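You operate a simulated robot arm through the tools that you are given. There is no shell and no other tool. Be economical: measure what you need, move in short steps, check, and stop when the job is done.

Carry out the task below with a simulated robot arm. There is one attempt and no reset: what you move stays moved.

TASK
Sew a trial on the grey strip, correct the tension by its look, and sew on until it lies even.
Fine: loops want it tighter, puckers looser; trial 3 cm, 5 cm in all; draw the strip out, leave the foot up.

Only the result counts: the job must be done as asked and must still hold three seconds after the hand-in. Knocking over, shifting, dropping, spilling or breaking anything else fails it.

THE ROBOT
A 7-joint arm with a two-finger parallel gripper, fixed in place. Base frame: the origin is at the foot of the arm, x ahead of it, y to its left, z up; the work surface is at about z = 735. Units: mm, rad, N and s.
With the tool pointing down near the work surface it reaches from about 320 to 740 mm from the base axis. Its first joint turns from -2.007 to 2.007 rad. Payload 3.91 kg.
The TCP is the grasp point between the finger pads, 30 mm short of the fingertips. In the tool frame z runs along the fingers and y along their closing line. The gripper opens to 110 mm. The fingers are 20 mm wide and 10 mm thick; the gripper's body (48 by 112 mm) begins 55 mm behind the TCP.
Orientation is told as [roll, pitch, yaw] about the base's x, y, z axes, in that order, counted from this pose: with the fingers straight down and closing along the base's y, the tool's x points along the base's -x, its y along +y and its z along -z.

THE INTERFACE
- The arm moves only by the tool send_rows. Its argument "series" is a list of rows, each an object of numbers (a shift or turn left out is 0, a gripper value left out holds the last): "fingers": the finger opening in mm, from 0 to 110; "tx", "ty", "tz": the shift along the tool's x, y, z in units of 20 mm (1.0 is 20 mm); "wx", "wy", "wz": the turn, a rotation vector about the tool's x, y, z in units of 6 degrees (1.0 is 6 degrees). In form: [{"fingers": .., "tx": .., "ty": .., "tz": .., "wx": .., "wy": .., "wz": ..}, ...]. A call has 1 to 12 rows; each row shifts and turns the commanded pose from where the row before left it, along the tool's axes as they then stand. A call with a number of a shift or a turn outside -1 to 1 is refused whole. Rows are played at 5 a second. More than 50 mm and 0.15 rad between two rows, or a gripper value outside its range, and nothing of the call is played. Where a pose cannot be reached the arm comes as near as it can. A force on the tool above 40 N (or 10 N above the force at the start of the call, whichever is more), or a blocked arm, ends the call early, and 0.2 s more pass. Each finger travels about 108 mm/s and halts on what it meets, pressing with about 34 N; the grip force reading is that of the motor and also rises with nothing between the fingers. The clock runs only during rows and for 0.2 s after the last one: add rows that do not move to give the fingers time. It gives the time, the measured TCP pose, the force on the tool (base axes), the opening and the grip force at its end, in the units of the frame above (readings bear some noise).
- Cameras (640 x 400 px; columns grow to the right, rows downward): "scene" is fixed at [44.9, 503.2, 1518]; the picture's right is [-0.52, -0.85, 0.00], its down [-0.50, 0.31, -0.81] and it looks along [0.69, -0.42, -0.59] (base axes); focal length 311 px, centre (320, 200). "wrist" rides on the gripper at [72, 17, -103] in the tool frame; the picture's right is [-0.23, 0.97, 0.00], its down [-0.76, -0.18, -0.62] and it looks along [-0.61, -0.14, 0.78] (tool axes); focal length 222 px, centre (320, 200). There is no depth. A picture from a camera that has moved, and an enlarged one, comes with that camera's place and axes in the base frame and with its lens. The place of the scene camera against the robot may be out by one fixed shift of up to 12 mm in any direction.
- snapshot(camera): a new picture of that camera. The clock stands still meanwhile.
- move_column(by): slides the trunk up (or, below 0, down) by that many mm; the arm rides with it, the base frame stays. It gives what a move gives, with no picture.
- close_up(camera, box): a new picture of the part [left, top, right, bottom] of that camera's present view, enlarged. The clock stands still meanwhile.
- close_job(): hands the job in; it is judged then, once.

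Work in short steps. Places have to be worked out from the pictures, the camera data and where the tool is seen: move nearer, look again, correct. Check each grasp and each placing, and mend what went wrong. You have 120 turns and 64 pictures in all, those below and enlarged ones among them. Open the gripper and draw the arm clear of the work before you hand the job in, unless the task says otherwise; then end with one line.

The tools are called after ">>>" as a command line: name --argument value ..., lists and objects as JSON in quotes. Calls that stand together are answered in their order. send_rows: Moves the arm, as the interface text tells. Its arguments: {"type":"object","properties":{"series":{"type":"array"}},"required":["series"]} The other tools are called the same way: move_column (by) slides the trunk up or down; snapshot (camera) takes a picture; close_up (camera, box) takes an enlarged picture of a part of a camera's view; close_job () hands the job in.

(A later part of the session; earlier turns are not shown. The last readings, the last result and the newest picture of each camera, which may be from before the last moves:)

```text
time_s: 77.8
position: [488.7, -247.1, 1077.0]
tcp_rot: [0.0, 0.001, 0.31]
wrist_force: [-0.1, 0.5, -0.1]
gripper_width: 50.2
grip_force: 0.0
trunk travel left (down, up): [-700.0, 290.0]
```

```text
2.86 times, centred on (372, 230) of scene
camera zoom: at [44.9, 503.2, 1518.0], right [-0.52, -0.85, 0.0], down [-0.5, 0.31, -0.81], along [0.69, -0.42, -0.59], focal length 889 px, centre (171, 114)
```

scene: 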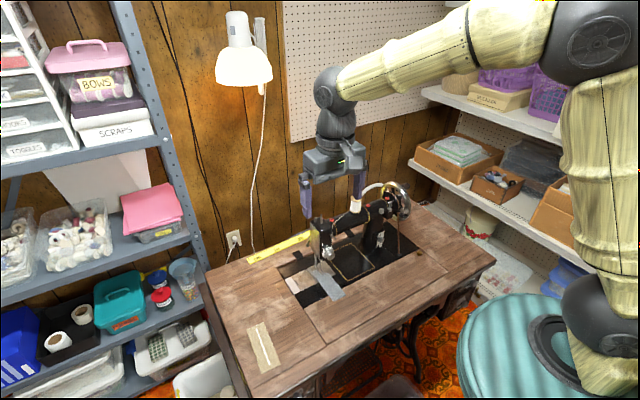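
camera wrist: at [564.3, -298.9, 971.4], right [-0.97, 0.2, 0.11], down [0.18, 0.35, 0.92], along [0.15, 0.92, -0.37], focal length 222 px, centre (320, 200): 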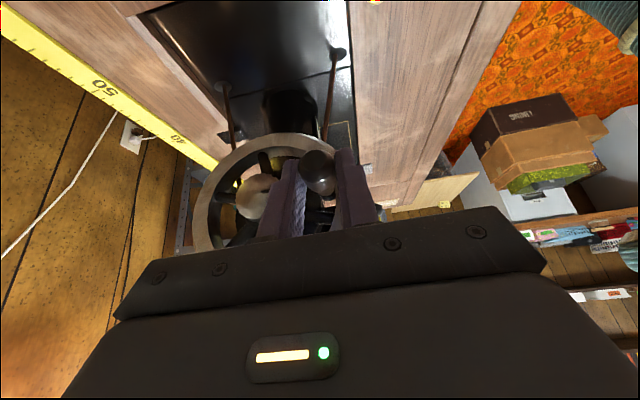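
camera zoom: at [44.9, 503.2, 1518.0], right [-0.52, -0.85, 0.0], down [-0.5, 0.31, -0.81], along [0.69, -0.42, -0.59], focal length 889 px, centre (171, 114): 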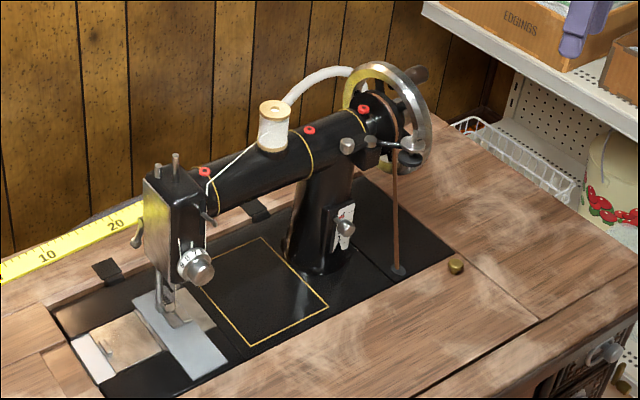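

The handle stays at the top. I travel back to the left side for a close look at the seam.

>>> send_rows --series '[{"wz": 1}, {"wz": 1}, {"wz": 1}, {"ty": 1}, {"ty": 1}, {"ty": 1}, {"ty": 1}, {"ty": 1}, {"ty": 1}, {"ty": 1}, {"ty": 1}, {"ty": 1}]'

>>> send_rows --series '[{"ty": 1}, {"ty": 1}, {"ty": 1}, {"ty": 1}, {"ty": 1}, {"ty": 1}, {"ty": 1}, {"ty": 1}, {"ty": 1}, {"ty": 1}, {"ty": 1}, {"ty": 1}]'

>>> send_rows --series '[{"ty": 1, "tz": 1}, {"ty": 1, "tz": 1}, {"ty": 1, "tz": 1}, {"ty": 1, "tz": 1}, {"ty": 1, "tz": 1}, {"ty": 1, "tz": 1}, {"ty": 0.5, "tz": 1}, {"wz": 1}, {"wz": 1}, {"wz": 1}, {"wz": 1}, {"wz": 1}]'

>>> send_rows --series '[{"wz": 1}, {"wz": 1}, {"wz": 1}, {"wz": 1}, {"wz": 1}, {"wz": 1}, {"wy": -1}, {"wy": -1}, {"wy": -1}, {"wy": -1}, {"wy": -1}, {"wy": -1}]'

>>> snapshot --camera "wrist"

```text
time_s: 80.4
position: [489.3, -67.0, 1076.1]
tcp_rot: [0.001, 0.0, -0.001]
wrist_force: [0.8, 0.6, 0.2]
gripper_width: 50.3
grip_force: 0.0
trunk travel left (down, up): [-700.0, 290.0]
```

```text
time_s: 83.0
position: [490.1, 171.9, 1076.1]
tcp_rot: [-0.001, 0.0, -0.002]
wrist_force: [-0.4, -0.4, -1.1]
gripper_width: 49.9
grip_force: 0.2
trunk travel left (down, up): [-700.0, 290.0]
```

```text
time_s: 85.6
position: [490.3, 303.2, 936.4]
tcp_rot: [0.0, 0.0, -0.526]
wrist_force: [0.0, 0.4, 0.4]
gripper_width: 50.0
grip_force: 0.2
trunk travel left (down, up): [-700.0, 290.0]
```

```text
time_s: 88.2
position: [489.6, 303.0, 936.9]
tcp_rot: [0.0, -0.63, -1.154]
wrist_force: [0.5, 0.5, 0.0]
gripper_width: 50.3
grip_force: 0.1
trunk travel left (down, up): [-700.0, 290.0]
```

```text
32 pictures are left
camera wrist: at [455.7, 418.9, 977.4], right [0.96, 0.23, 0.13], down [-0.06, -0.3, 0.95], along [0.26, -0.93, -0.27], focal length 222 px, centre (320, 200)
```

wrist: 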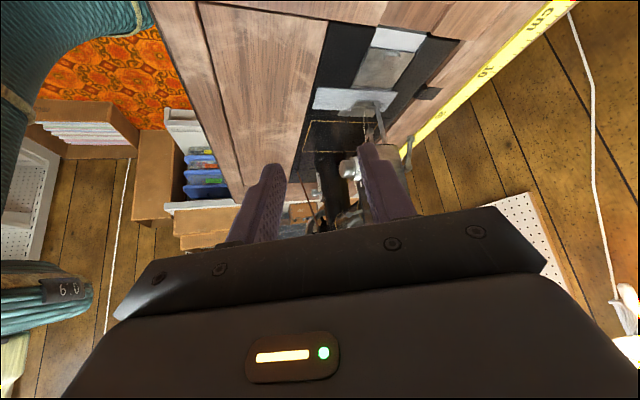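

>>> close_up --camera "wrist" --box '[350, 78, 410, 118]'

>>> close_up --camera "wrist" --box '[370, 85, 400, 105]'

```text
10.00 times, centred on (380, 98) of wrist
camera zoom: at [455.7, 418.9, 977.4], right [0.96, 0.23, 0.13], down [-0.06, -0.3, 0.95], along [0.26, -0.93, -0.27], focal length 2221 px, centre (-280, 1220)
```

zoom: 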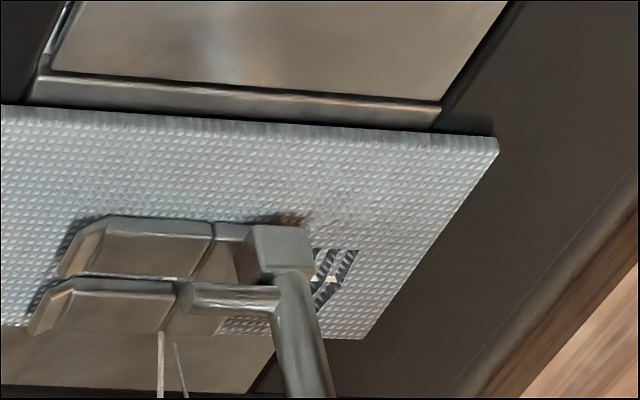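

```text
16.00 times, centred on (385, 95) of wrist
camera zoom: at [455.7, 418.9, 977.4], right [0.96, 0.23, 0.13], down [-0.06, -0.3, 0.95], along [0.26, -0.93, -0.27], focal length 3554 px, centre (-720, 1880)
```

zoom: 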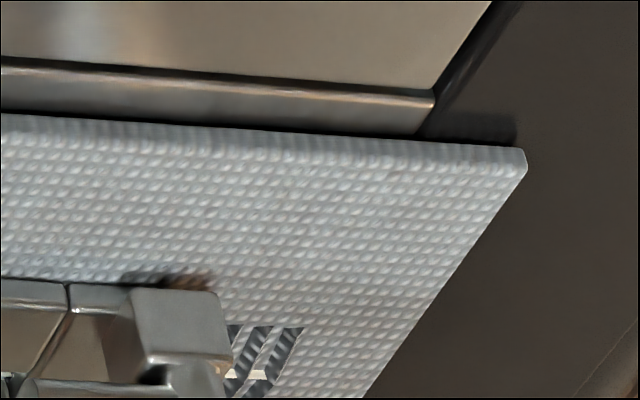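

Parts are hidden by the presser bar. I move about 110 mm toward +x to see behind it.

>>> send_rows --series '[{"ty": 0.97, "tx": -0.055, "tz": 0.04}, {"ty": 0.97, "tx": -0.055, "tz": 0.04}, {"ty": 0.97, "tx": -0.055, "tz": 0.04}, {"ty": 0.97, "tx": -0.055, "tz": 0.04}, {"ty": 0.97, "tx": -0.055, "tz": 0.04}, {"ty": 0.97, "tx": -0.055, "tz": 0.04}]'

>>> close_up --camera "wrist" --box '[300, 60, 400, 130]'

```text
time_s: 89.6
position: [599.2, 342.4, 936.0]
tcp_rot: [-0.002, -0.629, -1.152]
wrist_force: [0.0, 0.3, 0.4]
gripper_width: 50.0
grip_force: 0.1
trunk travel left (down, up): [-700.0, 290.0]
```

```text
5.71 times, centred on (350, 95) of wrist
camera zoom: at [565.7, 458.9, 976.3], right [0.96, 0.23, 0.13], down [-0.06, -0.3, 0.95], along [0.26, -0.93, -0.28], focal length 1269 px, centre (149, 800)
```

zoom: 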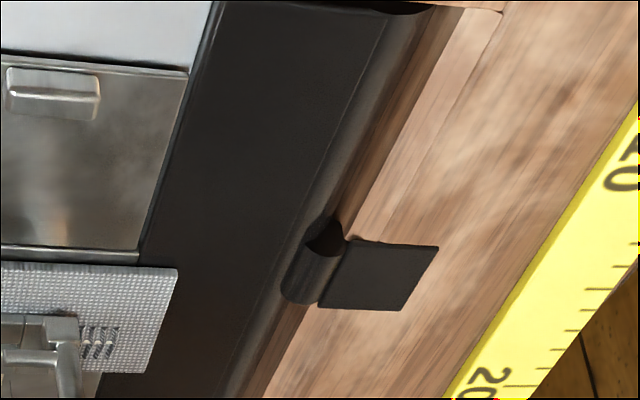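

>>> close_up --camera "wrist" --box '[305, 108, 325, 128]'

>>> close_up --camera "wrist" --box '[290, 105, 390, 195]'

```text
16.00 times, centred on (315, 118) of wrist
camera zoom: at [565.7, 458.9, 976.3], right [0.96, 0.23, 0.13], down [-0.06, -0.3, 0.95], along [0.26, -0.93, -0.28], focal length 3554 px, centre (400, 1512)
```

zoom: 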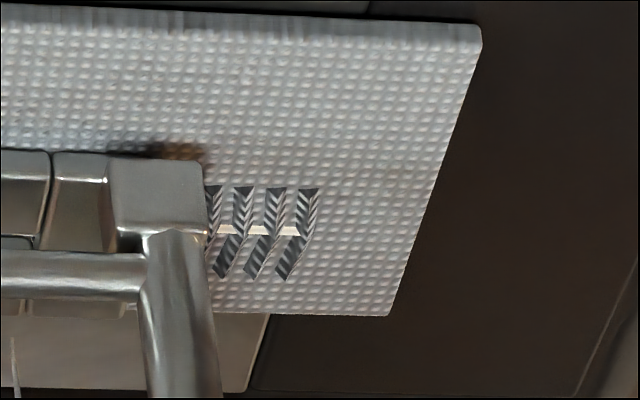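

```text
4.44 times, centred on (340, 150) of wrist
camera zoom: at [565.7, 458.9, 976.3], right [0.96, 0.23, 0.13], down [-0.06, -0.3, 0.95], along [0.26, -0.93, -0.28], focal length 987 px, centre (231, 422)
```

zoom: 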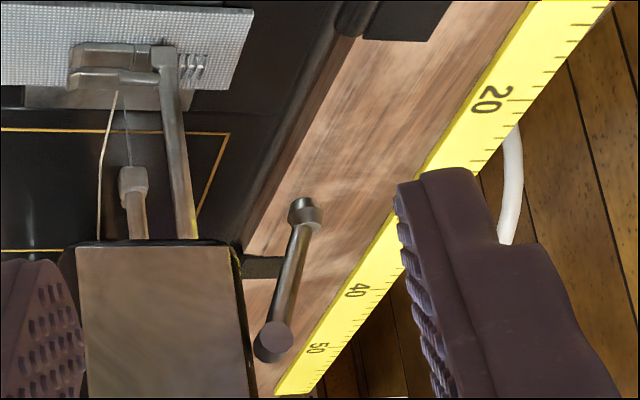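

The folds across a straight taut thread are puckers, so the tension must be loosened (lower number, knob counter-clockwise from the front). Stitch spacing ≈3.4 mm. The lever tip is at about (688,157,810), pivot (667,162,861). I go back to the front to deal with the dial.

>>> send_rows --series '[{"ty": -1}, {"ty": -1}, {"ty": -1}, {"ty": -1}, {"ty": -1}, {"ty": -1}, {"wy": 1}, {"wy": 1}, {"wy": 1}, {"wy": 1}, {"wy": 1}, {"wy": 1}]'

>>> send_rows --series '[{"wz": -1}, {"wz": -1}, {"wz": -1}, {"wz": -1}, {"wz": -1}, {"wz": -1}, {"wz": -1}, {"wz": -1}, {"wz": -1}, {"wz": -1}, {"wz": -1}]'

>>> send_rows --series '[{"ty": -1, "tx": 0.5}, {"ty": -1, "tx": 0.5}, {"ty": -1, "tx": 0.5}, {"ty": -1, "tx": 0.5}, {"ty": -1, "tx": 0.5}, {"ty": -1, "tx": 0.5}, {"ty": -1}, {"ty": -1}, {"tx": 0}]'

>>> send_rows --series '[{"wy": -1}, {"wy": -1}, {"wy": -1}, {"wy": -1}, {"wy": -1}, {"wy": -1}, {"wy": -1}, {"wy": -1}, {"wy": -1}, {"wy": -1}]'

>>> send_rows --series '[{"wy": -1}, {"wy": -1}, {"wy": -1}, {"wy": -1}, {"wy": -1}]'

>>> snapshot --camera "wrist"

```text
time_s: 92.2
position: [490.1, 293.7, 937.5]
tcp_rot: [-0.002, 0.001, -1.154]
wrist_force: [0.1, 0.5, 0.0]
gripper_width: 50.3
grip_force: 0.1
trunk travel left (down, up): [-700.0, 290.0]
```

```text
time_s: 94.6
position: [489.4, 293.7, 936.3]
tcp_rot: [0.001, -0.001, 0.002]
wrist_force: [-0.1, -0.1, -0.1]
gripper_width: 50.1
grip_force: 0.2
trunk travel left (down, up): [-700.0, 290.0]
```

```text
time_s: 96.6
position: [429.3, 133.4, 936.9]
tcp_rot: [-0.001, 0.0, 0.0]
wrist_force: [0.9, 0.5, -0.9]
gripper_width: 50.1
grip_force: 0.1
trunk travel left (down, up): [-700.0, 290.0]
```

```text
time_s: 98.8
position: [461.3, 152.7, 930.9]
tcp_rot: [-0.002, -1.048, 0.001]
wrist_force: [-0.4, 0.6, -0.5]
gripper_width: 50.3
grip_force: 0.1
out of reach, approached as far as the arm can: row 7, 8, 9, 10
trunk travel left (down, up): [-700.0, 290.0]
```

```text
time_s: 100.0
position: [461.4, 152.3, 932.1]
tcp_rot: [-2.697, -1.572, 2.696]
wrist_force: [0.3, 0.3, 1.0]
gripper_width: 50.1
grip_force: 0.1
trunk travel left (down, up): [-700.0, 290.0]
```

```text
26 pictures are left
camera wrist: at [356.4, 170.3, 857.8], right [0.0, 0.97, 0.23], down [-0.62, -0.18, 0.76], along [0.78, -0.14, 0.61], focal length 222 px, centre (320, 200)
```

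wrist: 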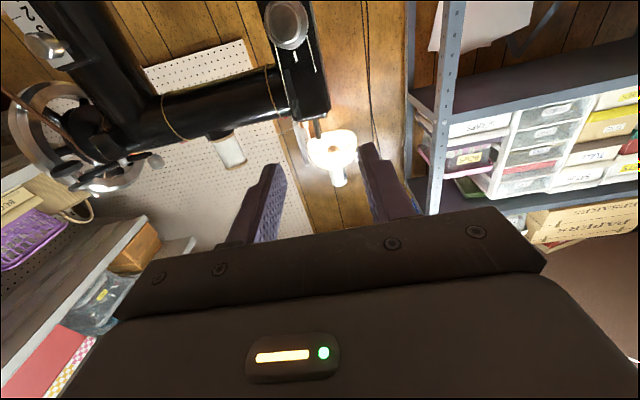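

The horizontal pose is reached. The knob centre appears near (570,145,855); I zoom in on it.

>>> close_up --camera "wrist" --box '[255, 0, 335, 50]'

>>> close_up --camera "scene" --box '[312, 236, 344, 264]'

```text
8.00 times, centred on (295, 25) of wrist
camera zoom: at [356.4, 170.3, 857.8], right [0.0, 0.97, 0.23], down [-0.62, -0.18, 0.76], along [0.78, -0.14, 0.61], focal length 1777 px, centre (520, 1600)
```

zoom: 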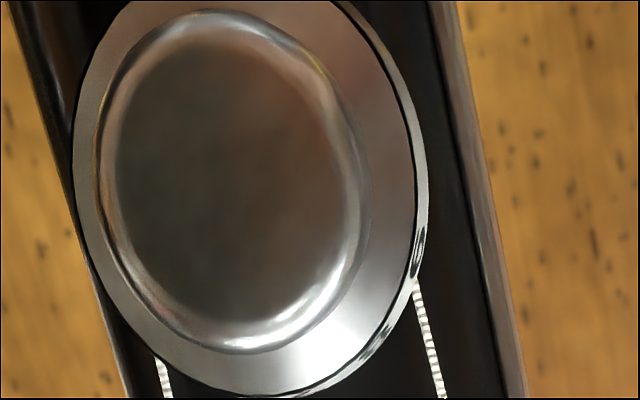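

```text
14.29 times, centred on (328, 250) of scene
camera zoom: at [44.9, 503.2, 1518.0], right [-0.52, -0.85, 0.0], down [-0.5, 0.31, -0.81], along [0.69, -0.42, -0.59], focal length 4445 px, centre (206, -514)
```

zoom: 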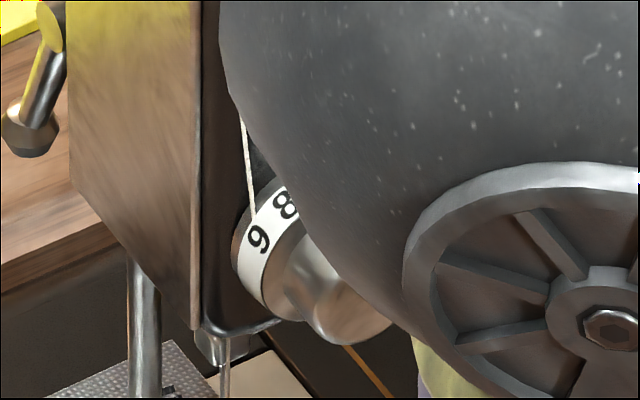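

Knob: about 25 mm wide, centre y≈145, z≈853, front near x≈567. I lower to its height in front of it and check the reading.

>>> send_rows --series '[{"tz": 1}, {"tz": 1, "tx": 1}, {"tx": 1}, {"tx": 1}, {"tx": 1}, {}]'

```text
time_s: 101.4
position: [500.2, 152.8, 850.5]
tcp_rot: [0.269, -1.571, -0.268]
wrist_force: [-0.2, -0.3, -0.5]
gripper_width: 50.0
grip_force: 0.1
trunk travel left (down, up): [-700.0, 290.0]
```

>>> send_rows --series '[{"ty": -0.39, "tx": -0.1}, {"tz": 1}, {"tz": 0.4}, {}]'

>>> snapshot --camera "wrist"

>>> close_up --camera "scene" --box '[300, 220, 364, 270]'

```text
time_s: 102.4
position: [529.0, 144.8, 850.9]
tcp_rot: [0.569, -1.571, -0.567]
wrist_force: [-1.4, 0.7, -0.3]
gripper_width: 50.1
grip_force: 0.0
trunk travel left (down, up): [-700.0, 290.0]
```

```text
23 pictures are left
camera wrist: at [424.6, 162.7, 779.5], right [0.0, 0.97, 0.23], down [-0.62, -0.18, 0.76], along [0.78, -0.14, 0.61], focal length 222 px, centre (320, 200)
```

wrist: 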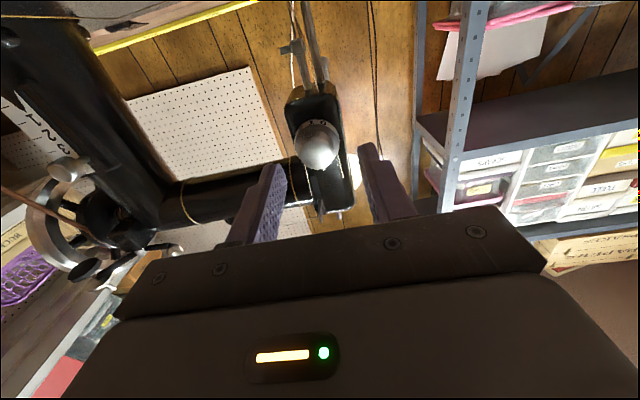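

```text
8.00 times, centred on (332, 245) of scene
camera zoom: at [44.9, 503.2, 1518.0], right [-0.52, -0.85, 0.0], down [-0.5, 0.31, -0.81], along [0.69, -0.42, -0.59], focal length 2489 px, centre (224, -160)
```

zoom: 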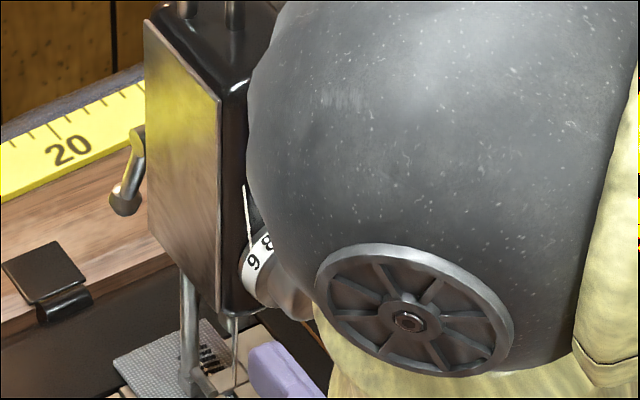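

The knob is centred between the fingers. I advance 20 mm more and close on the knob.

>>> send_rows --series '[{"tz": 0.5, "ty": 0.06}, {"tz": 0.45}, {}]'

>>> send_rows --series '[{"fingers": 0}, {}, {}, {}]'

>>> close_up --camera "wrist" --box '[240, 80, 400, 210]'

```text
time_s: 103.2
position: [547.5, 147.0, 851.8]
tcp_rot: [-0.746, -1.573, 0.745]
wrist_force: [-0.3, 0.2, 0.6]
gripper_width: 50.2
grip_force: 0.0
trunk travel left (down, up): [-700.0, 290.0]
```

```text
time_s: 104.2
position: [547.6, 142.9, 852.5]
tcp_rot: [-0.041, -1.569, 0.04]
wrist_force: [1.1, -19.4, -2.2]
gripper_width: 25.7
grip_force: 44.7
trunk travel left (down, up): [-700.0, 290.0]
```

```text
3.08 times, centred on (320, 145) of wrist
camera zoom: at [443.6, 160.5, 779.6], right [0.0, 0.97, 0.23], down [-0.62, -0.18, 0.76], along [0.78, -0.14, 0.61], focal length 684 px, centre (320, 369)
```

zoom: 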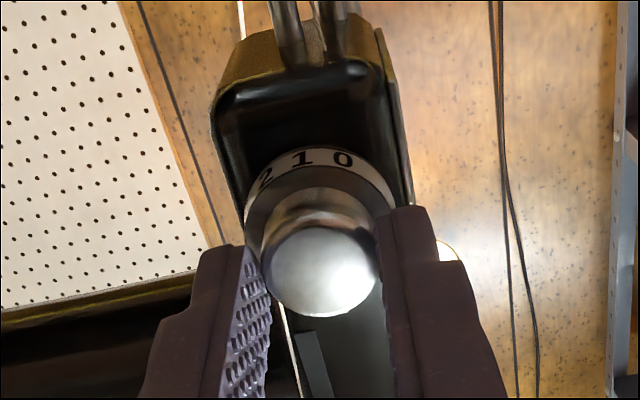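

Gripped at 25.7 mm; the knob's axis is at y≈143, so I recentre, then turn counter-clockwise (tool −z) by 36° as a first part.

>>> send_rows --series '[{"ty": -0.18}, {"wz": -1}, {"wz": -1}, {"wz": -1}, {"wz": -1}, {"wz": -1}, {"wz": -1}, {}]'

>>> close_up --camera "wrist" --box '[240, 80, 400, 210]'

```text
time_s: 106.0
position: [546.8, 142.4, 852.3]
tcp_rot: [-1.57, -0.939, 1.568]
wrist_force: [-1.6, -5.5, -0.5]
gripper_width: 25.3
grip_force: 45.3
trunk travel left (down, up): [-700.0, 290.0]
```

```text
3.08 times, centred on (320, 145) of wrist
camera zoom: at [443.4, 114.0, 783.5], right [0.0, 0.92, -0.39], down [-0.62, 0.3, 0.72], along [0.78, 0.24, 0.57], focal length 684 px, centre (320, 369)
```

zoom: 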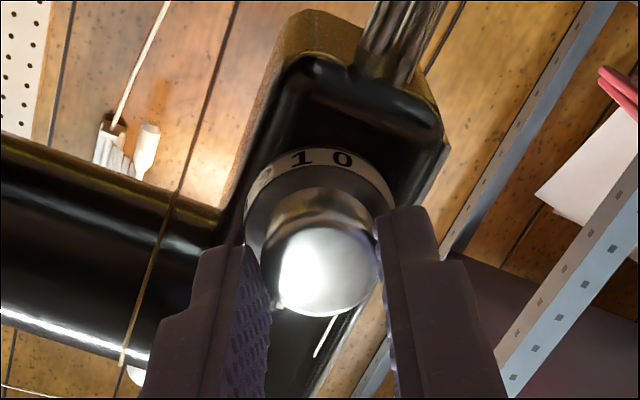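

The dial follows the gripper (now near 5.8). I turn 39° more, toward about 4.5.

>>> send_rows --series '[{"wz": -1}, {"wz": -1}, {"wz": -1}, {"wz": -1}, {"wz": -1}, {"wz": -1}, {"wz": -0.5}, {}]'

>>> close_up --camera "scene" --box '[312, 230, 344, 258]'

```text
time_s: 107.8
position: [547.2, 142.1, 852.6]
tcp_rot: [-1.57, -0.261, 1.571]
wrist_force: [-0.9, -0.5, -2.6]
gripper_width: 25.7
grip_force: 44.6
trunk travel left (down, up): [-700.0, 290.0]
```

```text
14.29 times, centred on (328, 244) of scene
camera zoom: at [44.9, 503.2, 1518.0], right [-0.52, -0.85, 0.0], down [-0.5, 0.31, -0.81], along [0.69, -0.42, -0.59], focal length 4445 px, centre (206, -429)
```

zoom: 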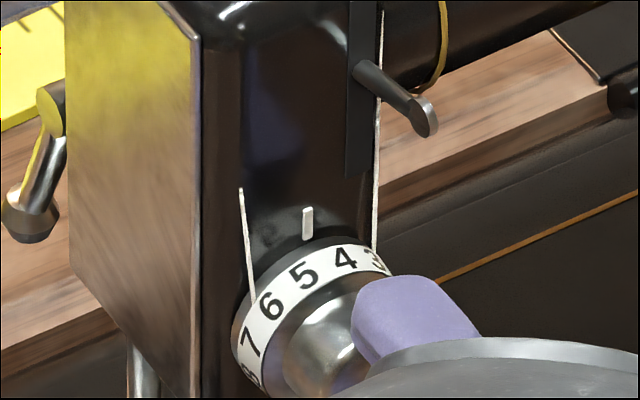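

The dial now stands midway between 4 and 5. I release, back out, unroll, and turn the tool down again.

>>> send_rows --series '[{"fingers": 50}, {}, {}, {"tz": -1}, {"tz": -1}, {"tz": -1}, {"tz": -0.5}, {"wz": 1}, {"wz": 1}, {"wz": 1}, {"wz": 1}, {"wz": 1}]'

>>> send_rows --series '[{"wz": 1}, {"wz": 1}, {"wz": 1}, {"wz": 1}, {"wz": 1}, {"wz": 1}, {"wz": 1}, {"wz": 0.5}, {"tx": -1}, {"tx": -1}, {"tx": -1}, {"tx": -1}]'

>>> send_rows --series '[{"wy": 1}, {"wy": 1}, {"wy": 1}, {"wy": 1}, {"wy": 1}, {"wy": 1}, {"wy": 1}, {"wy": 1}, {"wy": 1}, {"wy": 1}, {"wy": 1}, {"wy": 1}]'

>>> send_rows --series '[{"wy": 1}, {"wy": 1}, {"wy": 1}, {"tz": -1}, {"tz": -1}, {"tz": -1}, {"tz": -1}, {"tz": -1}, {"tz": -1}, {"tz": -1}]'

>>> close_up --camera "scene" --box '[300, 220, 364, 270]'

```text
time_s: 110.4
position: [478.9, 142.0, 852.7]
tcp_rot: [-1.571, -0.788, 1.569]
wrist_force: [0.0, -0.5, -1.1]
gripper_width: 50.1
grip_force: 0.1
trunk travel left (down, up): [-700.0, 290.0]
```

```text
time_s: 113.0
position: [477.9, 142.9, 933.5]
tcp_rot: [-2.87, -1.571, 2.87]
wrist_force: [-0.7, 0.8, 0.3]
gripper_width: 50.1
grip_force: 0.0
trunk travel left (down, up): [-700.0, 290.0]
```

```text
time_s: 115.6
position: [478.5, 142.2, 930.5]
tcp_rot: [0.001, -0.312, 0.0]
wrist_force: [0.3, 0.1, 0.2]
gripper_width: 50.0
grip_force: 0.0
trunk travel left (down, up): [-700.0, 290.0]
```

```text
time_s: 117.8
position: [477.3, 141.6, 1072.9]
tcp_rot: [-0.001, -0.001, -0.002]
wrist_force: [0.1, 0.3, 0.0]
gripper_width: 50.1
grip_force: 0.0
trunk travel left (down, up): [-700.0, 290.0]
```

```text
8.00 times, centred on (332, 245) of scene
camera zoom: at [44.9, 503.2, 1518.0], right [-0.52, -0.85, 0.0], down [-0.5, 0.31, -0.81], along [0.69, -0.42, -0.59], focal length 2489 px, centre (224, -160)
```

zoom: 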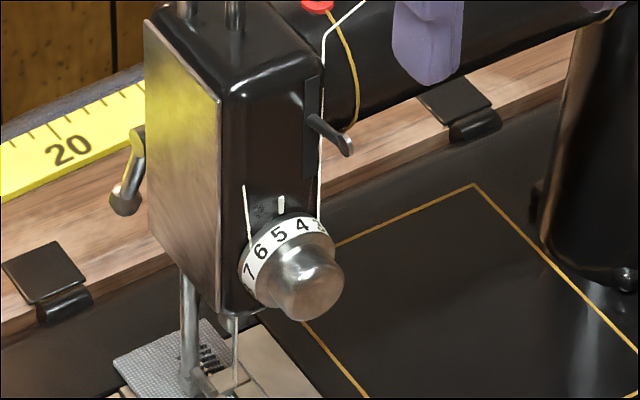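

The dial reads about 4.5 at the index. I return to the crank handle along the known path.

>>> send_rows --series '[{"ty": -1, "tz": -0.155}, {"ty": -1}, {"ty": -1}, {"ty": -1}, {"ty": -1}, {"ty": -1}, {"ty": -1}, {"ty": -1}, {"ty": -1}, {"ty": -1}, {"ty": -1}, {"ty": -1}]'

>>> send_rows --series '[{"ty": -1, "tx": -0.95}, {"ty": -1, "tx": -0.95}, {"ty": -1, "tx": -0.95}, {"ty": -1, "tx": -0.95}, {"ty": -1, "tx": -0.95}, {"ty": -1, "tx": -0.95}, {"ty": -1, "tx": -0.95}, {"ty": -0.485, "tx": -0.965}, {"wz": -1}, {"wz": -1}, {"wz": -1}, {"wz": -1}]'

>>> send_rows --series '[{"wz": -1}, {"wz": -1}, {"wz": -1}, {"wz": -1}, {"wz": -1}, {"wz": -1}, {"wz": -1}, {"wz": -1}, {"wz": -1}, {"wz": -1}, {"wz": -1}]'

>>> send_rows --series '[{"wy": -1}, {"wy": -1}, {"wy": -1}, {"wy": -1}, {"wy": -1}]'

```text
time_s: 120.4
position: [478.1, -98.2, 1074.8]
tcp_rot: [0.001, 0.003, -0.001]
wrist_force: [-0.2, 0.1, -0.6]
gripper_width: 50.0
grip_force: 0.1
trunk travel left (down, up): [-700.0, 290.0]
```

```text
time_s: 123.0
position: [630.7, -245.5, 1075.1]
tcp_rot: [0.0, -0.001, 0.422]
wrist_force: [0.2, -0.9, -0.5]
gripper_width: 50.2
grip_force: 0.1
trunk travel left (down, up): [-700.0, 290.0]
```

```text
time_s: 125.4
position: [629.6, -246.6, 1074.8]
tcp_rot: [0.0, 0.001, 1.572]
wrist_force: [0.3, 0.0, 0.1]
gripper_width: 50.0
grip_force: 0.0
trunk travel left (down, up): [-700.0, 290.0]
```

```text
time_s: 126.6
position: [629.9, -248.4, 1075.3]
tcp_rot: [-0.002, -0.525, 1.57]
wrist_force: [-0.3, 0.0, 0.2]
gripper_width: 50.4
grip_force: 0.1
trunk travel left (down, up): [-700.0, 290.0]
```

In place; I go in, grip the handle.

>>> send_rows --series '[{"tz": 1}, {"tz": 1}, {"tz": 1}, {"tz": 1}, {"tz": 1}, {"tz": 1}, {"tz": 0.3}, {}, {"fingers": 0}, {}, {}, {}]'

```text
time_s: 129.2
position: [629.3, -184.4, 966.0]
tcp_rot: [0.001, -0.523, 1.57]
wrist_force: [-0.8, 1.3, -2.2]
gripper_width: 21.8
grip_force: 44.9
trunk travel left (down, up): [-700.0, 290.0]
```

Gripped again at 21.8 mm. Three turns follow.

>>> send_rows --series '[{"ty": 0.89, "tx": 0.0875, "tz": 0.152}, {"ty": 0.75, "tx": 0.2525, "tz": 0.437}, {"ty": 0.505, "tx": 0.375, "tz": 0.65}, {"ty": 0.175, "tx": 0.445, "tz": 0.771}, {"ty": -0.175, "tx": 0.445, "tz": 0.771}, {"ty": -0.505, "tx": 0.375, "tz": 0.65}, {"ty": -0.75, "tx": 0.2525, "tz": 0.437}, {"ty": -0.89, "tx": 0.0875, "tz": 0.152}, {"ty": -0.89, "tx": -0.0875, "tz": -0.152}, {"ty": -0.75, "tx": -0.2525, "tz": -0.437}, {"ty": -0.505, "tx": -0.375, "tz": -0.65}, {"ty": -0.175, "tx": -0.445, "tz": -0.771}]'

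>>> send_rows --series '[{"ty": 0.175, "tx": -0.445, "tz": -0.771}, {"ty": 0.505, "tx": -0.375, "tz": -0.65}, {"ty": 0.75, "tx": -0.2525, "tz": -0.437}, {"ty": 0.89, "tx": -0.0875, "tz": -0.152}, {"ty": 0.89, "tx": 0.0875, "tz": 0.152}, {"ty": 0.75, "tx": 0.2525, "tz": 0.437}, {"ty": 0.505, "tx": 0.375, "tz": 0.65}, {"ty": 0.175, "tx": 0.445, "tz": 0.771}, {"ty": -0.175, "tx": 0.445, "tz": 0.771}, {"ty": -0.505, "tx": 0.375, "tz": 0.65}, {"ty": -0.75, "tx": 0.2525, "tz": 0.437}, {"ty": -0.89, "tx": 0.0875, "tz": 0.152}]'

>>> send_rows --series '[{"ty": -0.89, "tx": -0.0875, "tz": -0.152}, {"ty": -0.75, "tx": -0.2525, "tz": -0.437}, {"ty": -0.505, "tx": -0.375, "tz": -0.65}, {"ty": -0.175, "tx": -0.445, "tz": -0.771}, {"ty": 0.175, "tx": -0.445, "tz": -0.771}, {"ty": 0.505, "tx": -0.375, "tz": -0.65}, {"ty": 0.75, "tx": -0.2525, "tz": -0.437}, {"ty": 0.89, "tx": -0.0875, "tz": -0.152}, {"ty": 0.89, "tx": 0.0875, "tz": 0.152}, {"ty": 0.75, "tx": 0.2525, "tz": 0.437}, {"ty": 0.505, "tx": 0.375, "tz": 0.65}, {"ty": 0.175, "tx": 0.445, "tz": 0.771}]'

>>> send_rows --series '[{"ty": -0.175, "tx": 0.445, "tz": 0.771}, {"ty": -0.505, "tx": 0.375, "tz": 0.65}, {"ty": -0.75, "tx": 0.2525, "tz": 0.437}, {"ty": -0.89, "tx": 0.0875, "tz": 0.152}, {"ty": -0.89, "tx": -0.0875, "tz": -0.152}, {"ty": -0.75, "tx": -0.2525, "tz": -0.437}, {"ty": -0.505, "tx": -0.375, "tz": -0.65}, {"ty": -0.175, "tx": -0.445, "tz": -0.771}, {"ty": 0.175, "tx": -0.445, "tz": -0.771}, {"ty": 0.505, "tx": -0.375, "tz": -0.65}, {"ty": 0.75, "tx": -0.2525, "tz": -0.437}, {"ty": 0.89, "tx": -0.0875, "tz": -0.152}]'

>>> close_up --camera "scene" --box '[300, 250, 364, 300]'

>>> close_up --camera "scene" --box '[304, 256, 328, 271]'

```text
time_s: 131.8
position: [675.3, -183.9, 920.3]
tcp_rot: [0.003, -0.522, 1.57]
wrist_force: [-14.1, 1.9, -0.1]
gripper_width: 21.6
grip_force: 44.8
trunk travel left (down, up): [-700.0, 290.0]
```

```text
time_s: 134.4
position: [631.7, -184.6, 875.1]
tcp_rot: [0.0, -0.523, 1.571]
wrist_force: [0.1, 5.2, 0.2]
gripper_width: 21.6
grip_force: 45.5
trunk travel left (down, up): [-700.0, 290.0]
```

```text
time_s: 137.0
position: [583.3, -184.1, 917.8]
tcp_rot: [0.0, -0.524, 1.572]
wrist_force: [0.2, 5.1, -1.4]
gripper_width: 21.7
grip_force: 44.7
trunk travel left (down, up): [-700.0, 290.0]
```

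```text
time_s: 139.6
position: [629.9, -183.6, 966.1]
tcp_rot: [0.0, -0.524, 1.57]
wrist_force: [-0.8, 5.9, -7.4]
gripper_width: 21.6
grip_force: 45.5
trunk travel left (down, up): [-700.0, 290.0]
```

```text
8.00 times, centred on (332, 275) of scene
camera zoom: at [44.9, 503.2, 1518.0], right [-0.52, -0.85, 0.0], down [-0.5, 0.31, -0.81], along [0.69, -0.42, -0.59], focal length 2489 px, centre (224, -400)
```

zoom: 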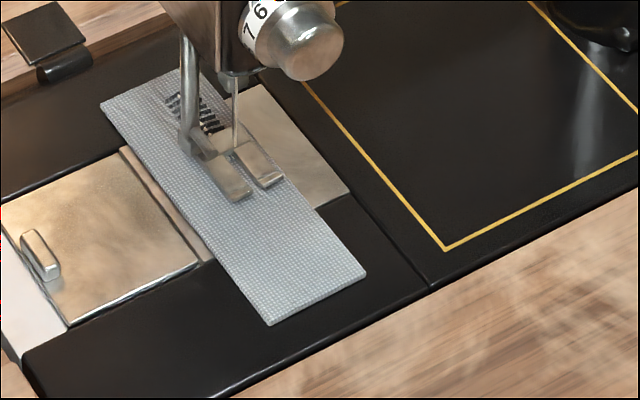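

```text
16.00 times, centred on (316, 264) of scene
camera zoom: at [44.9, 503.2, 1518.0], right [-0.52, -0.85, 0.0], down [-0.5, 0.31, -0.81], along [0.69, -0.42, -0.59], focal length 4978 px, centre (384, -816)
```

zoom: 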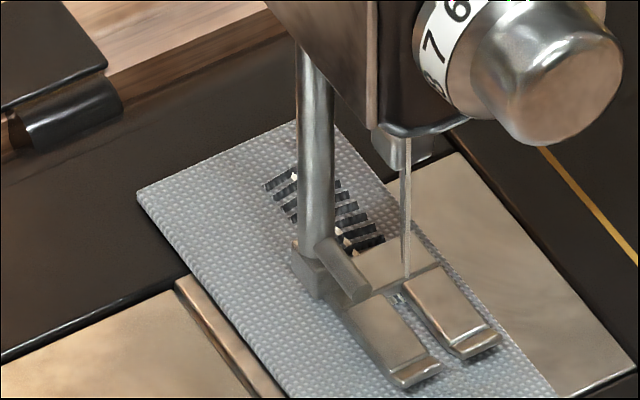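

About 46 mm so far (≈3.5 mm a turn). Two more turns bring it to just over 5 cm.

>>> send_rows --series '[{"ty": 0.89, "tx": 0.0875, "tz": 0.152}, {"ty": 0.75, "tx": 0.2525, "tz": 0.437}, {"ty": 0.505, "tx": 0.375, "tz": 0.65}, {"ty": 0.175, "tx": 0.445, "tz": 0.771}, {"ty": -0.175, "tx": 0.445, "tz": 0.771}, {"ty": -0.505, "tx": 0.375, "tz": 0.65}, {"ty": -0.75, "tx": 0.2525, "tz": 0.437}, {"ty": -0.89, "tx": 0.0875, "tz": 0.152}, {"ty": -0.89, "tx": -0.0875, "tz": -0.152}, {"ty": -0.75, "tx": -0.2525, "tz": -0.437}, {"ty": -0.505, "tx": -0.375, "tz": -0.65}, {"ty": -0.175, "tx": -0.445, "tz": -0.771}]'

>>> send_rows --series '[{"ty": 0.175, "tx": -0.445, "tz": -0.771}, {"ty": 0.505, "tx": -0.375, "tz": -0.65}, {"ty": 0.75, "tx": -0.2525, "tz": -0.437}, {"ty": 0.89, "tx": -0.0875, "tz": -0.152}, {"ty": 0.89, "tx": 0.0875, "tz": 0.152}, {"ty": 0.75, "tx": 0.2525, "tz": 0.437}, {"ty": 0.505, "tx": 0.375, "tz": 0.65}, {"ty": 0.175, "tx": 0.445, "tz": 0.771}, {"ty": -0.175, "tx": 0.445, "tz": 0.771}, {"ty": -0.505, "tx": 0.375, "tz": 0.65}, {"ty": -0.75, "tx": 0.2525, "tz": 0.437}, {"ty": -0.89, "tx": 0.0875, "tz": 0.152}]'

>>> send_rows --series '[{"ty": -0.89, "tx": -0.0875, "tz": -0.152}, {"ty": -0.75, "tx": -0.2525, "tz": -0.437}, {"ty": -0.505, "tx": -0.375, "tz": -0.65}, {"ty": -0.175, "tx": -0.445, "tz": -0.771}, {"ty": 0.175, "tx": -0.445, "tz": -0.771}, {"ty": 0.505, "tx": -0.375, "tz": -0.65}, {"ty": 0.75, "tx": -0.2525, "tz": -0.437}, {"ty": 0.89, "tx": -0.0875, "tz": -0.152}]'

>>> close_up --camera "scene" --box '[300, 252, 332, 277]'

```text
time_s: 142.2
position: [674.9, -184.1, 920.3]
tcp_rot: [0.001, -0.524, 1.571]
wrist_force: [-6.5, 7.9, 0.6]
gripper_width: 21.8
grip_force: 44.6
trunk travel left (down, up): [-700.0, 290.0]
```

```text
time_s: 144.8
position: [631.8, -184.2, 873.9]
tcp_rot: [0.001, -0.524, 1.572]
wrist_force: [1.0, 10.3, -7.2]
gripper_width: 21.6
grip_force: 44.8
trunk travel left (down, up): [-700.0, 290.0]
```

```text
time_s: 146.6
position: [629.9, -184.5, 965.6]
tcp_rot: [0.001, -0.521, 1.571]
wrist_force: [-0.8, 11.0, -11.2]
gripper_width: 21.3
grip_force: 45.0
trunk travel left (down, up): [-700.0, 290.0]
```

```text
16.00 times, centred on (316, 264) of scene
camera zoom: at [44.9, 503.2, 1518.0], right [-0.52, -0.85, 0.0], down [-0.5, 0.31, -0.81], along [0.69, -0.42, -0.59], focal length 4978 px, centre (384, -832)
```

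zoom: 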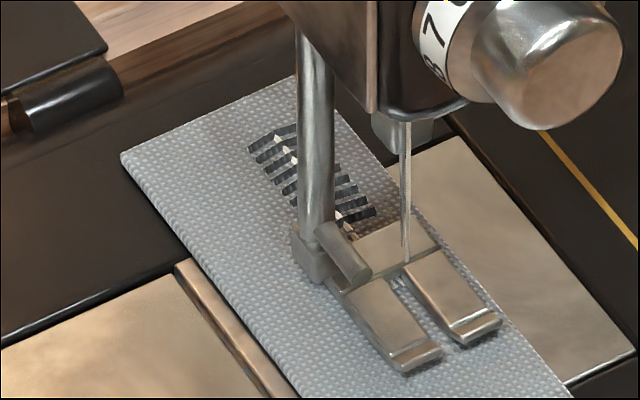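

About 52 mm is sewn, and the thread just behind the last pucker lies flat. I release the crank and go around to the left to check the new stitches and reach the lever.

>>> send_rows --series '[{"fingers": 50}, {}, {}, {"tz": -1}, {"tz": -1}, {"tz": -1}, {"tz": -1}, {"tz": -1}, {"tz": -1}, {"tz": -0.3}]'

>>> send_rows --series '[{"wy": 1}, {"wy": 1}, {"wy": 1}, {"wy": 1}, {"wy": 1}, {"ty": 1}, {"ty": 1}, {"ty": 1}, {"ty": 1}, {"ty": 1}, {"ty": 1}, {"ty": 1}]'

>>> send_rows --series '[{"wz": 1}, {"wz": 1}, {"wz": 1}, {"wz": 1}, {"wz": 1}, {"wz": 1}, {"wz": 1}, {"wz": 1}, {"wz": 1}, {"wz": 1}, {"wz": 1}, {"wz": 1}]'

>>> send_rows --series '[{"wz": 1}, {"wz": 1}, {"wz": 1}, {"ty": 1}, {"ty": 1}, {"ty": 1}, {"ty": 1}, {"ty": 1}, {"ty": 1}, {"ty": 1}, {"ty": 1}, {"ty": 1}]'

>>> send_rows --series '[{"ty": 1}, {"ty": 1}, {"ty": 1}, {"ty": 1}, {"ty": 1}, {"ty": 1}, {"ty": 1}, {"ty": 1}, {"ty": 1}, {"ty": 1}, {"ty": 1}, {"ty": 1}]'

>>> send_rows --series '[{"ty": 1, "tz": 1}, {"ty": 1, "tz": 1}, {"ty": 1, "tz": 1}, {"ty": 1, "tz": 1}, {"ty": 1, "tz": 1}, {"ty": 1, "tz": 1}, {"ty": 0.5, "tz": 1}, {"wz": 1, "fingers": 0}, {"wz": 1}, {"wz": 1}, {"wz": 1}, {"wz": 1}]'

>>> send_rows --series '[{"wz": 1}, {"wz": 1}, {"wz": 1}, {"wz": 1}, {"wz": 1}, {"wz": 1}, {"wz": 1}, {"ty": 1}, {"ty": 1}, {"ty": 1}, {"ty": 1}, {"ty": 1}]'

>>> send_rows --series '[{"ty": 0.85, "tx": 0.2}, {"wy": -1}, {"wy": -1}, {"wy": -1}, {"wy": -1}, {"wy": -1}, {"wy": -1}]'

>>> snapshot --camera "wrist"

```text
time_s: 148.8
position: [631.1, -246.4, 1074.8]
tcp_rot: [0.001, -0.523, 1.57]
wrist_force: [0.2, 0.7, 0.4]
gripper_width: 50.1
grip_force: 0.0
trunk travel left (down, up): [-700.0, 290.0]
```

```text
time_s: 151.4
position: [490.1, -247.0, 1075.6]
tcp_rot: [0.001, 0.0, 1.57]
wrist_force: [-0.6, -0.2, 0.1]
gripper_width: 50.1
grip_force: 0.0
trunk travel left (down, up): [-700.0, 290.0]
```

```text
time_s: 154.0
position: [490.5, -247.2, 1075.1]
tcp_rot: [0.001, 0.0, 0.311]
wrist_force: [0.2, 0.7, -0.3]
gripper_width: 50.0
grip_force: 0.0
trunk travel left (down, up): [-700.0, 290.0]
```

```text
time_s: 156.6
position: [489.9, -67.5, 1074.6]
tcp_rot: [-0.001, 0.0, 0.0]
wrist_force: [0.2, 0.1, -0.7]
gripper_width: 50.3
grip_force: 0.0
trunk travel left (down, up): [-700.0, 290.0]
```

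```text
time_s: 159.2
position: [489.7, 174.4, 1075.0]
tcp_rot: [-0.001, 0.001, -0.002]
wrist_force: [0.2, -0.6, 1.1]
gripper_width: 50.5
grip_force: 0.0
trunk travel left (down, up): [-700.0, 290.0]
```

```text
time_s: 161.8
position: [490.0, 303.3, 936.1]
tcp_rot: [0.0, 0.0, -0.526]
wrist_force: [-0.5, 0.1, 0.5]
gripper_width: 0.0
grip_force: 33.7
trunk travel left (down, up): [-700.0, 290.0]
```

```text
time_s: 164.4
position: [586.1, 334.3, 934.6]
tcp_rot: [-0.001, 0.001, -1.255]
wrist_force: [-0.7, -0.3, -0.2]
gripper_width: 0.0
grip_force: 34.1
trunk travel left (down, up): [-700.0, 290.0]
```

```text
time_s: 166.0
position: [599.4, 344.1, 935.0]
tcp_rot: [-0.001, -0.63, -1.256]
wrist_force: [0.4, -0.2, 0.7]
gripper_width: 0.0
grip_force: 33.7
trunk travel left (down, up): [-700.0, 290.0]
```

```text
14 pictures are left
camera wrist: at [578.3, 462.4, 975.9], right [0.98, 0.13, 0.13], down [-0.09, -0.29, 0.95], along [0.16, -0.95, -0.27], focal length 222 px, centre (320, 200)
```

wrist: 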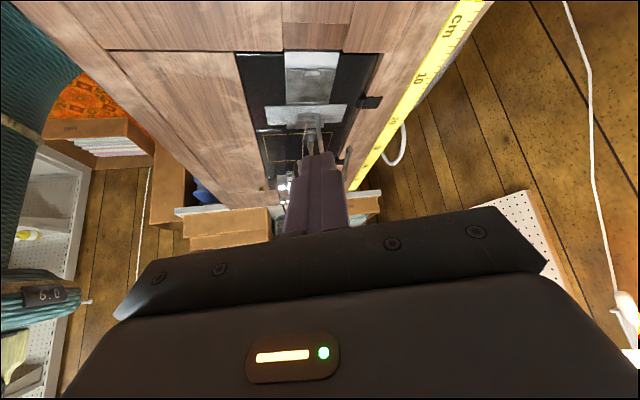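

>>> close_up --camera "wrist" --box '[302, 98, 362, 178]'

>>> close_up --camera "wrist" --box '[312, 100, 342, 128]'

```text
5.00 times, centred on (332, 138) of wrist
camera zoom: at [578.3, 462.4, 975.9], right [0.98, 0.13, 0.13], down [-0.09, -0.29, 0.95], along [0.16, -0.95, -0.27], focal length 1111 px, centre (260, 510)
```

zoom: 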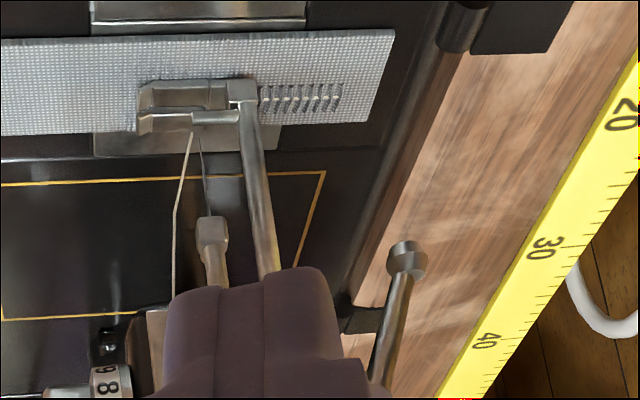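

```text
14.29 times, centred on (327, 114) of wrist
camera zoom: at [578.3, 462.4, 975.9], right [0.98, 0.13, 0.13], down [-0.09, -0.29, 0.95], along [0.16, -0.95, -0.27], focal length 3173 px, centre (220, 1429)
```

zoom: 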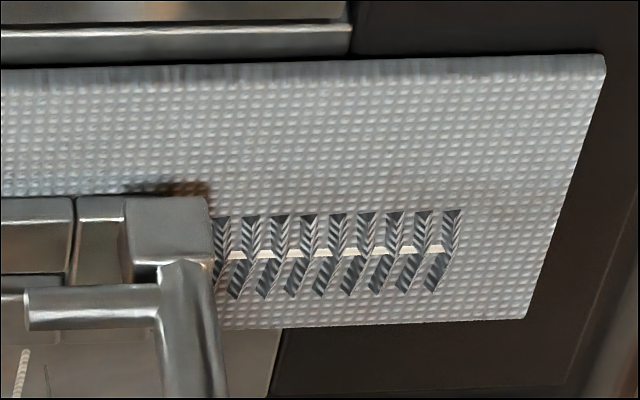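

Ten puckered stitches are visible and the newer ones are still beneath the foot; the scene view showed the first new one flat. The lever tip is confirmed at (687,157,811). With closed fingers I approach it from the left, 30° below horizontal.

>>> send_rows --series '[{"wy": -1}, {"wy": -1}, {"wy": -1}, {"wy": -1}, {"tx": 0.212, "ty": 0.092, "tz": 0.967}, {"tx": 0.212, "ty": 0.092, "tz": 0.967}, {"tx": 0.212, "ty": 0.092, "tz": 0.967}, {"tx": 0.212, "ty": 0.092, "tz": 0.967}, {"tx": 0.212, "ty": 0.092, "tz": 0.967}, {"tx": 0.212, "ty": 0.092, "tz": 0.967}]'

>>> snapshot --camera "wrist"

```text
time_s: 167.2
position: [604.1, 331.3, 926.8]
tcp_rot: [0.014, -1.044, -1.261]
wrist_force: [0.7, 0.9, -0.6]
gripper_width: 0.0
grip_force: 34.4
out of reach, approached as far as the arm can: row 4, 6
trunk travel left (down, up): [-700.0, 290.0]
stopped in row 6: the arm was blocked; the commanded pose is now the measured one
```

```text
11 pictures are left
camera wrist: at [579.1, 455.9, 915.6], right [0.96, 0.2, 0.2], down [-0.22, 0.09, 0.97], along [0.18, -0.98, 0.13], focal length 222 px, centre (320, 200)
```

wrist: 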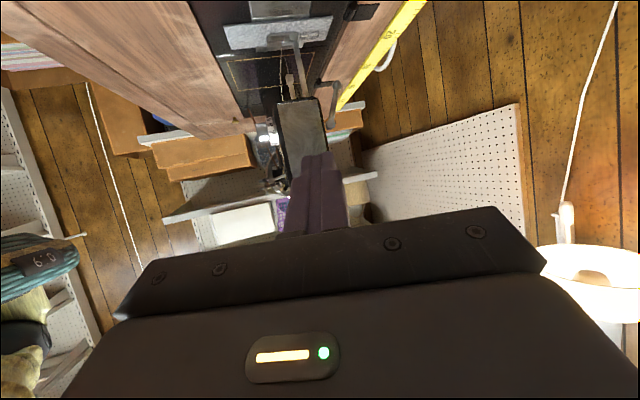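

The steep tilt is beyond the arm at this height. I ease the tilt to about 42° and lower the trunk 100 mm to gain reach, watching the reading.

>>> send_rows --series '[{"wy": 1}, {"wy": 1}, {"wy": 1}]'

>>> move_column --by -80

```text
time_s: 168.0
position: [603.5, 331.0, 926.3]
tcp_rot: [0.01, -0.729, -1.253]
wrist_force: [-0.1, -0.1, -0.7]
gripper_width: 0.1
grip_force: 33.6
trunk travel left (down, up): [-700.0, 290.0]
```

```text
time_s: 169.2
position: [604.5, 330.8, 846.3]
tcp_rot: [0.009, -0.73, -1.256]
wrist_force: [0.2, 0.0, -0.6]
gripper_width: 0.1
grip_force: 34.1
trunk travel left (down, up): [-620.0, 370.0]
```

The trunk sank 80 mm with the arm. I try the 60° tilt again here.

>>> send_rows --series '[{"wy": -1}, {"wy": -1}, {"wy": -1}, {}]'

```text
time_s: 170.2
position: [605.2, 329.6, 845.9]
tcp_rot: [0.013, -1.044, -1.261]
wrist_force: [-0.3, -0.1, -1.0]
gripper_width: 0.0
grip_force: 33.9
trunk travel left (down, up): [-620.0, 370.0]
```

>>> send_rows --series '[{"tx": -0.73, "ty": 0.167, "tz": 0.975}, {"tx": -0.73, "ty": 0.167, "tz": 0.975}, {"tx": -0.73, "ty": 0.167, "tz": 0.975}, {}]'

```text
time_s: 171.2
position: [636.6, 265.4, 855.0]
tcp_rot: [0.014, -1.044, -1.259]
wrist_force: [0.0, -0.2, 0.2]
gripper_width: 0.0
grip_force: 34.5
trunk travel left (down, up): [-620.0, 370.0]
```

Reachable now. I advance the closed fingers beneath and in front of the lever tip.

>>> send_rows --series '[{"tz": 1}, {"tz": 1}, {"tz": 1}, {"tz": 1}, {"tz": 1}, {"tz": 1}, {}]'

>>> close_up --camera "wrist" --box '[240, 40, 420, 240]'

>>> close_up --camera "scene" --box '[285, 220, 349, 270]'

```text
time_s: 172.8
position: [670.2, 166.6, 794.7]
tcp_rot: [0.014, -1.043, -1.26]
wrist_force: [0.1, -0.6, -0.3]
gripper_width: 0.0
grip_force: 34.3
trunk travel left (down, up): [-620.0, 370.0]
```

```text
2.00 times, centred on (330, 140) of wrist
camera zoom: at [645.7, 291.6, 784.0], right [0.96, 0.2, 0.2], down [-0.22, 0.09, 0.97], along [0.18, -0.98, 0.13], focal length 444 px, centre (300, 320)
```

zoom: 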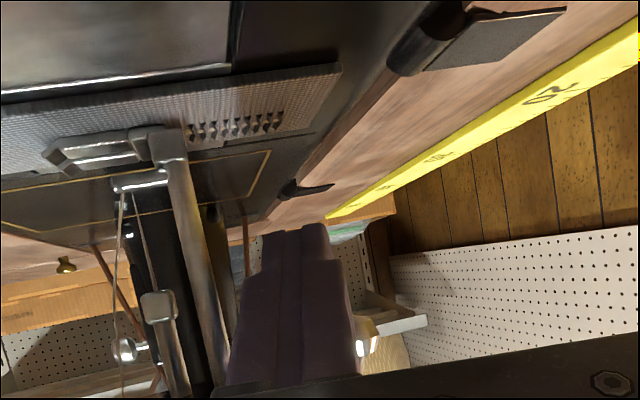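

```text
8.00 times, centred on (317, 245) of scene
camera zoom: at [44.9, 503.2, 1518.0], right [-0.52, -0.85, 0.0], down [-0.5, 0.31, -0.81], along [0.69, -0.42, -0.59], focal length 2489 px, centre (344, -160)
```

zoom: 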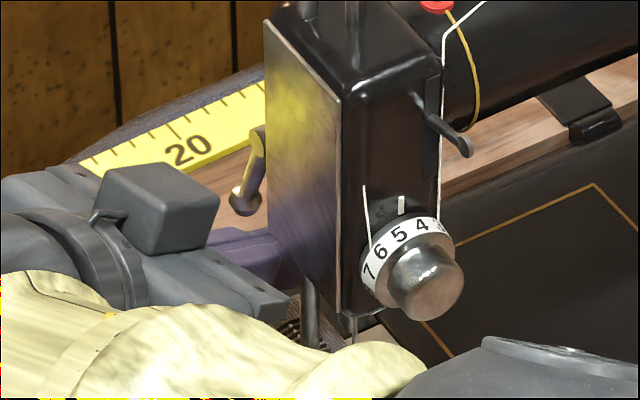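

The bar is under and in front of the lever. I sweep it up and back along the lever's arc in small steps.

>>> send_rows --series '[{"tx": -0.584, "ty": 0.262, "tz": -0.239}, {"tx": -0.584, "ty": 0.262, "tz": -0.239}, {"tx": -0.249, "ty": 0.333, "tz": -0.019}, {"tx": -0.249, "ty": 0.333, "tz": -0.019}]'

>>> send_rows --series '[{"tx": -0.302, "ty": 0.262, "tz": -0.076}, {"tx": -0.302, "ty": 0.262, "tz": -0.076}, {}]'

>>> close_up --camera "scene" --box '[285, 220, 349, 270]'

```text
time_s: 173.8
position: [694.2, 166.4, 829.5]
tcp_rot: [0.015, -1.044, -1.263]
wrist_force: [-8.0, -0.9, 3.9]
gripper_width: 0.0
grip_force: 33.8
trunk travel left (down, up): [-620.0, 370.0]
```

```text
time_s: 174.6
position: [705.2, 167.5, 839.4]
tcp_rot: [0.012, -1.043, -1.258]
wrist_force: [-0.3, 0.0, -0.1]
gripper_width: 0.1
grip_force: 33.9
trunk travel left (down, up): [-620.0, 370.0]
```

```text
8.00 times, centred on (317, 245) of scene
camera zoom: at [44.9, 503.2, 1518.0], right [-0.52, -0.85, 0.0], down [-0.5, 0.31, -0.81], along [0.69, -0.42, -0.59], focal length 2489 px, centre (344, -160)
```

zoom: 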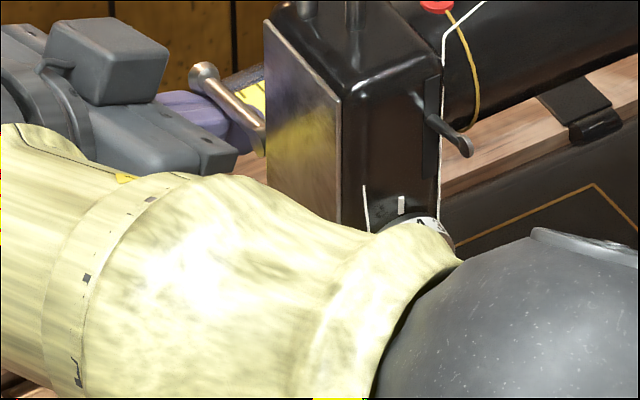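

The lever flipped up and the force is gone. I withdraw along the tool axis and check lever and foot.

>>> send_rows --series '[{"tz": -1}, {"tz": -1}, {"tz": -1}, {"tz": -1}, {"tz": -1}, {"tz": -1}, {"tz": -1}, {}]'

>>> close_up --camera "wrist" --box '[230, 10, 390, 150]'

```text
time_s: 176.4
position: [660.8, 278.8, 910.1]
tcp_rot: [0.014, -1.044, -1.261]
wrist_force: [0.2, 0.3, 0.5]
gripper_width: 0.0
grip_force: 33.8
out of reach, approached as far as the arm can: row 7
trunk travel left (down, up): [-620.0, 370.0]
```

```text
2.86 times, centred on (310, 80) of wrist
camera zoom: at [635.9, 402.7, 898.4], right [0.96, 0.2, 0.2], down [-0.22, 0.09, 0.97], along [0.18, -0.98, 0.13], focal length 635 px, centre (349, 543)
```

zoom: 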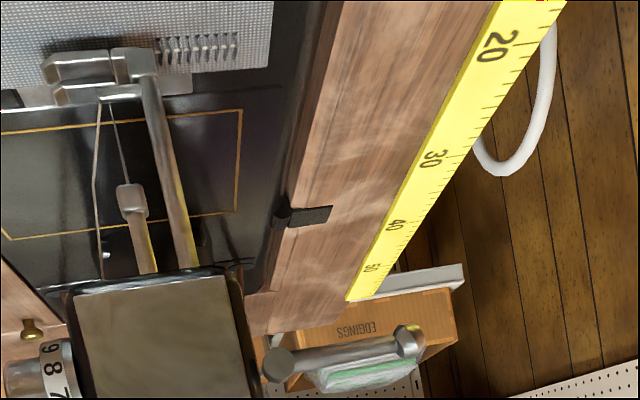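

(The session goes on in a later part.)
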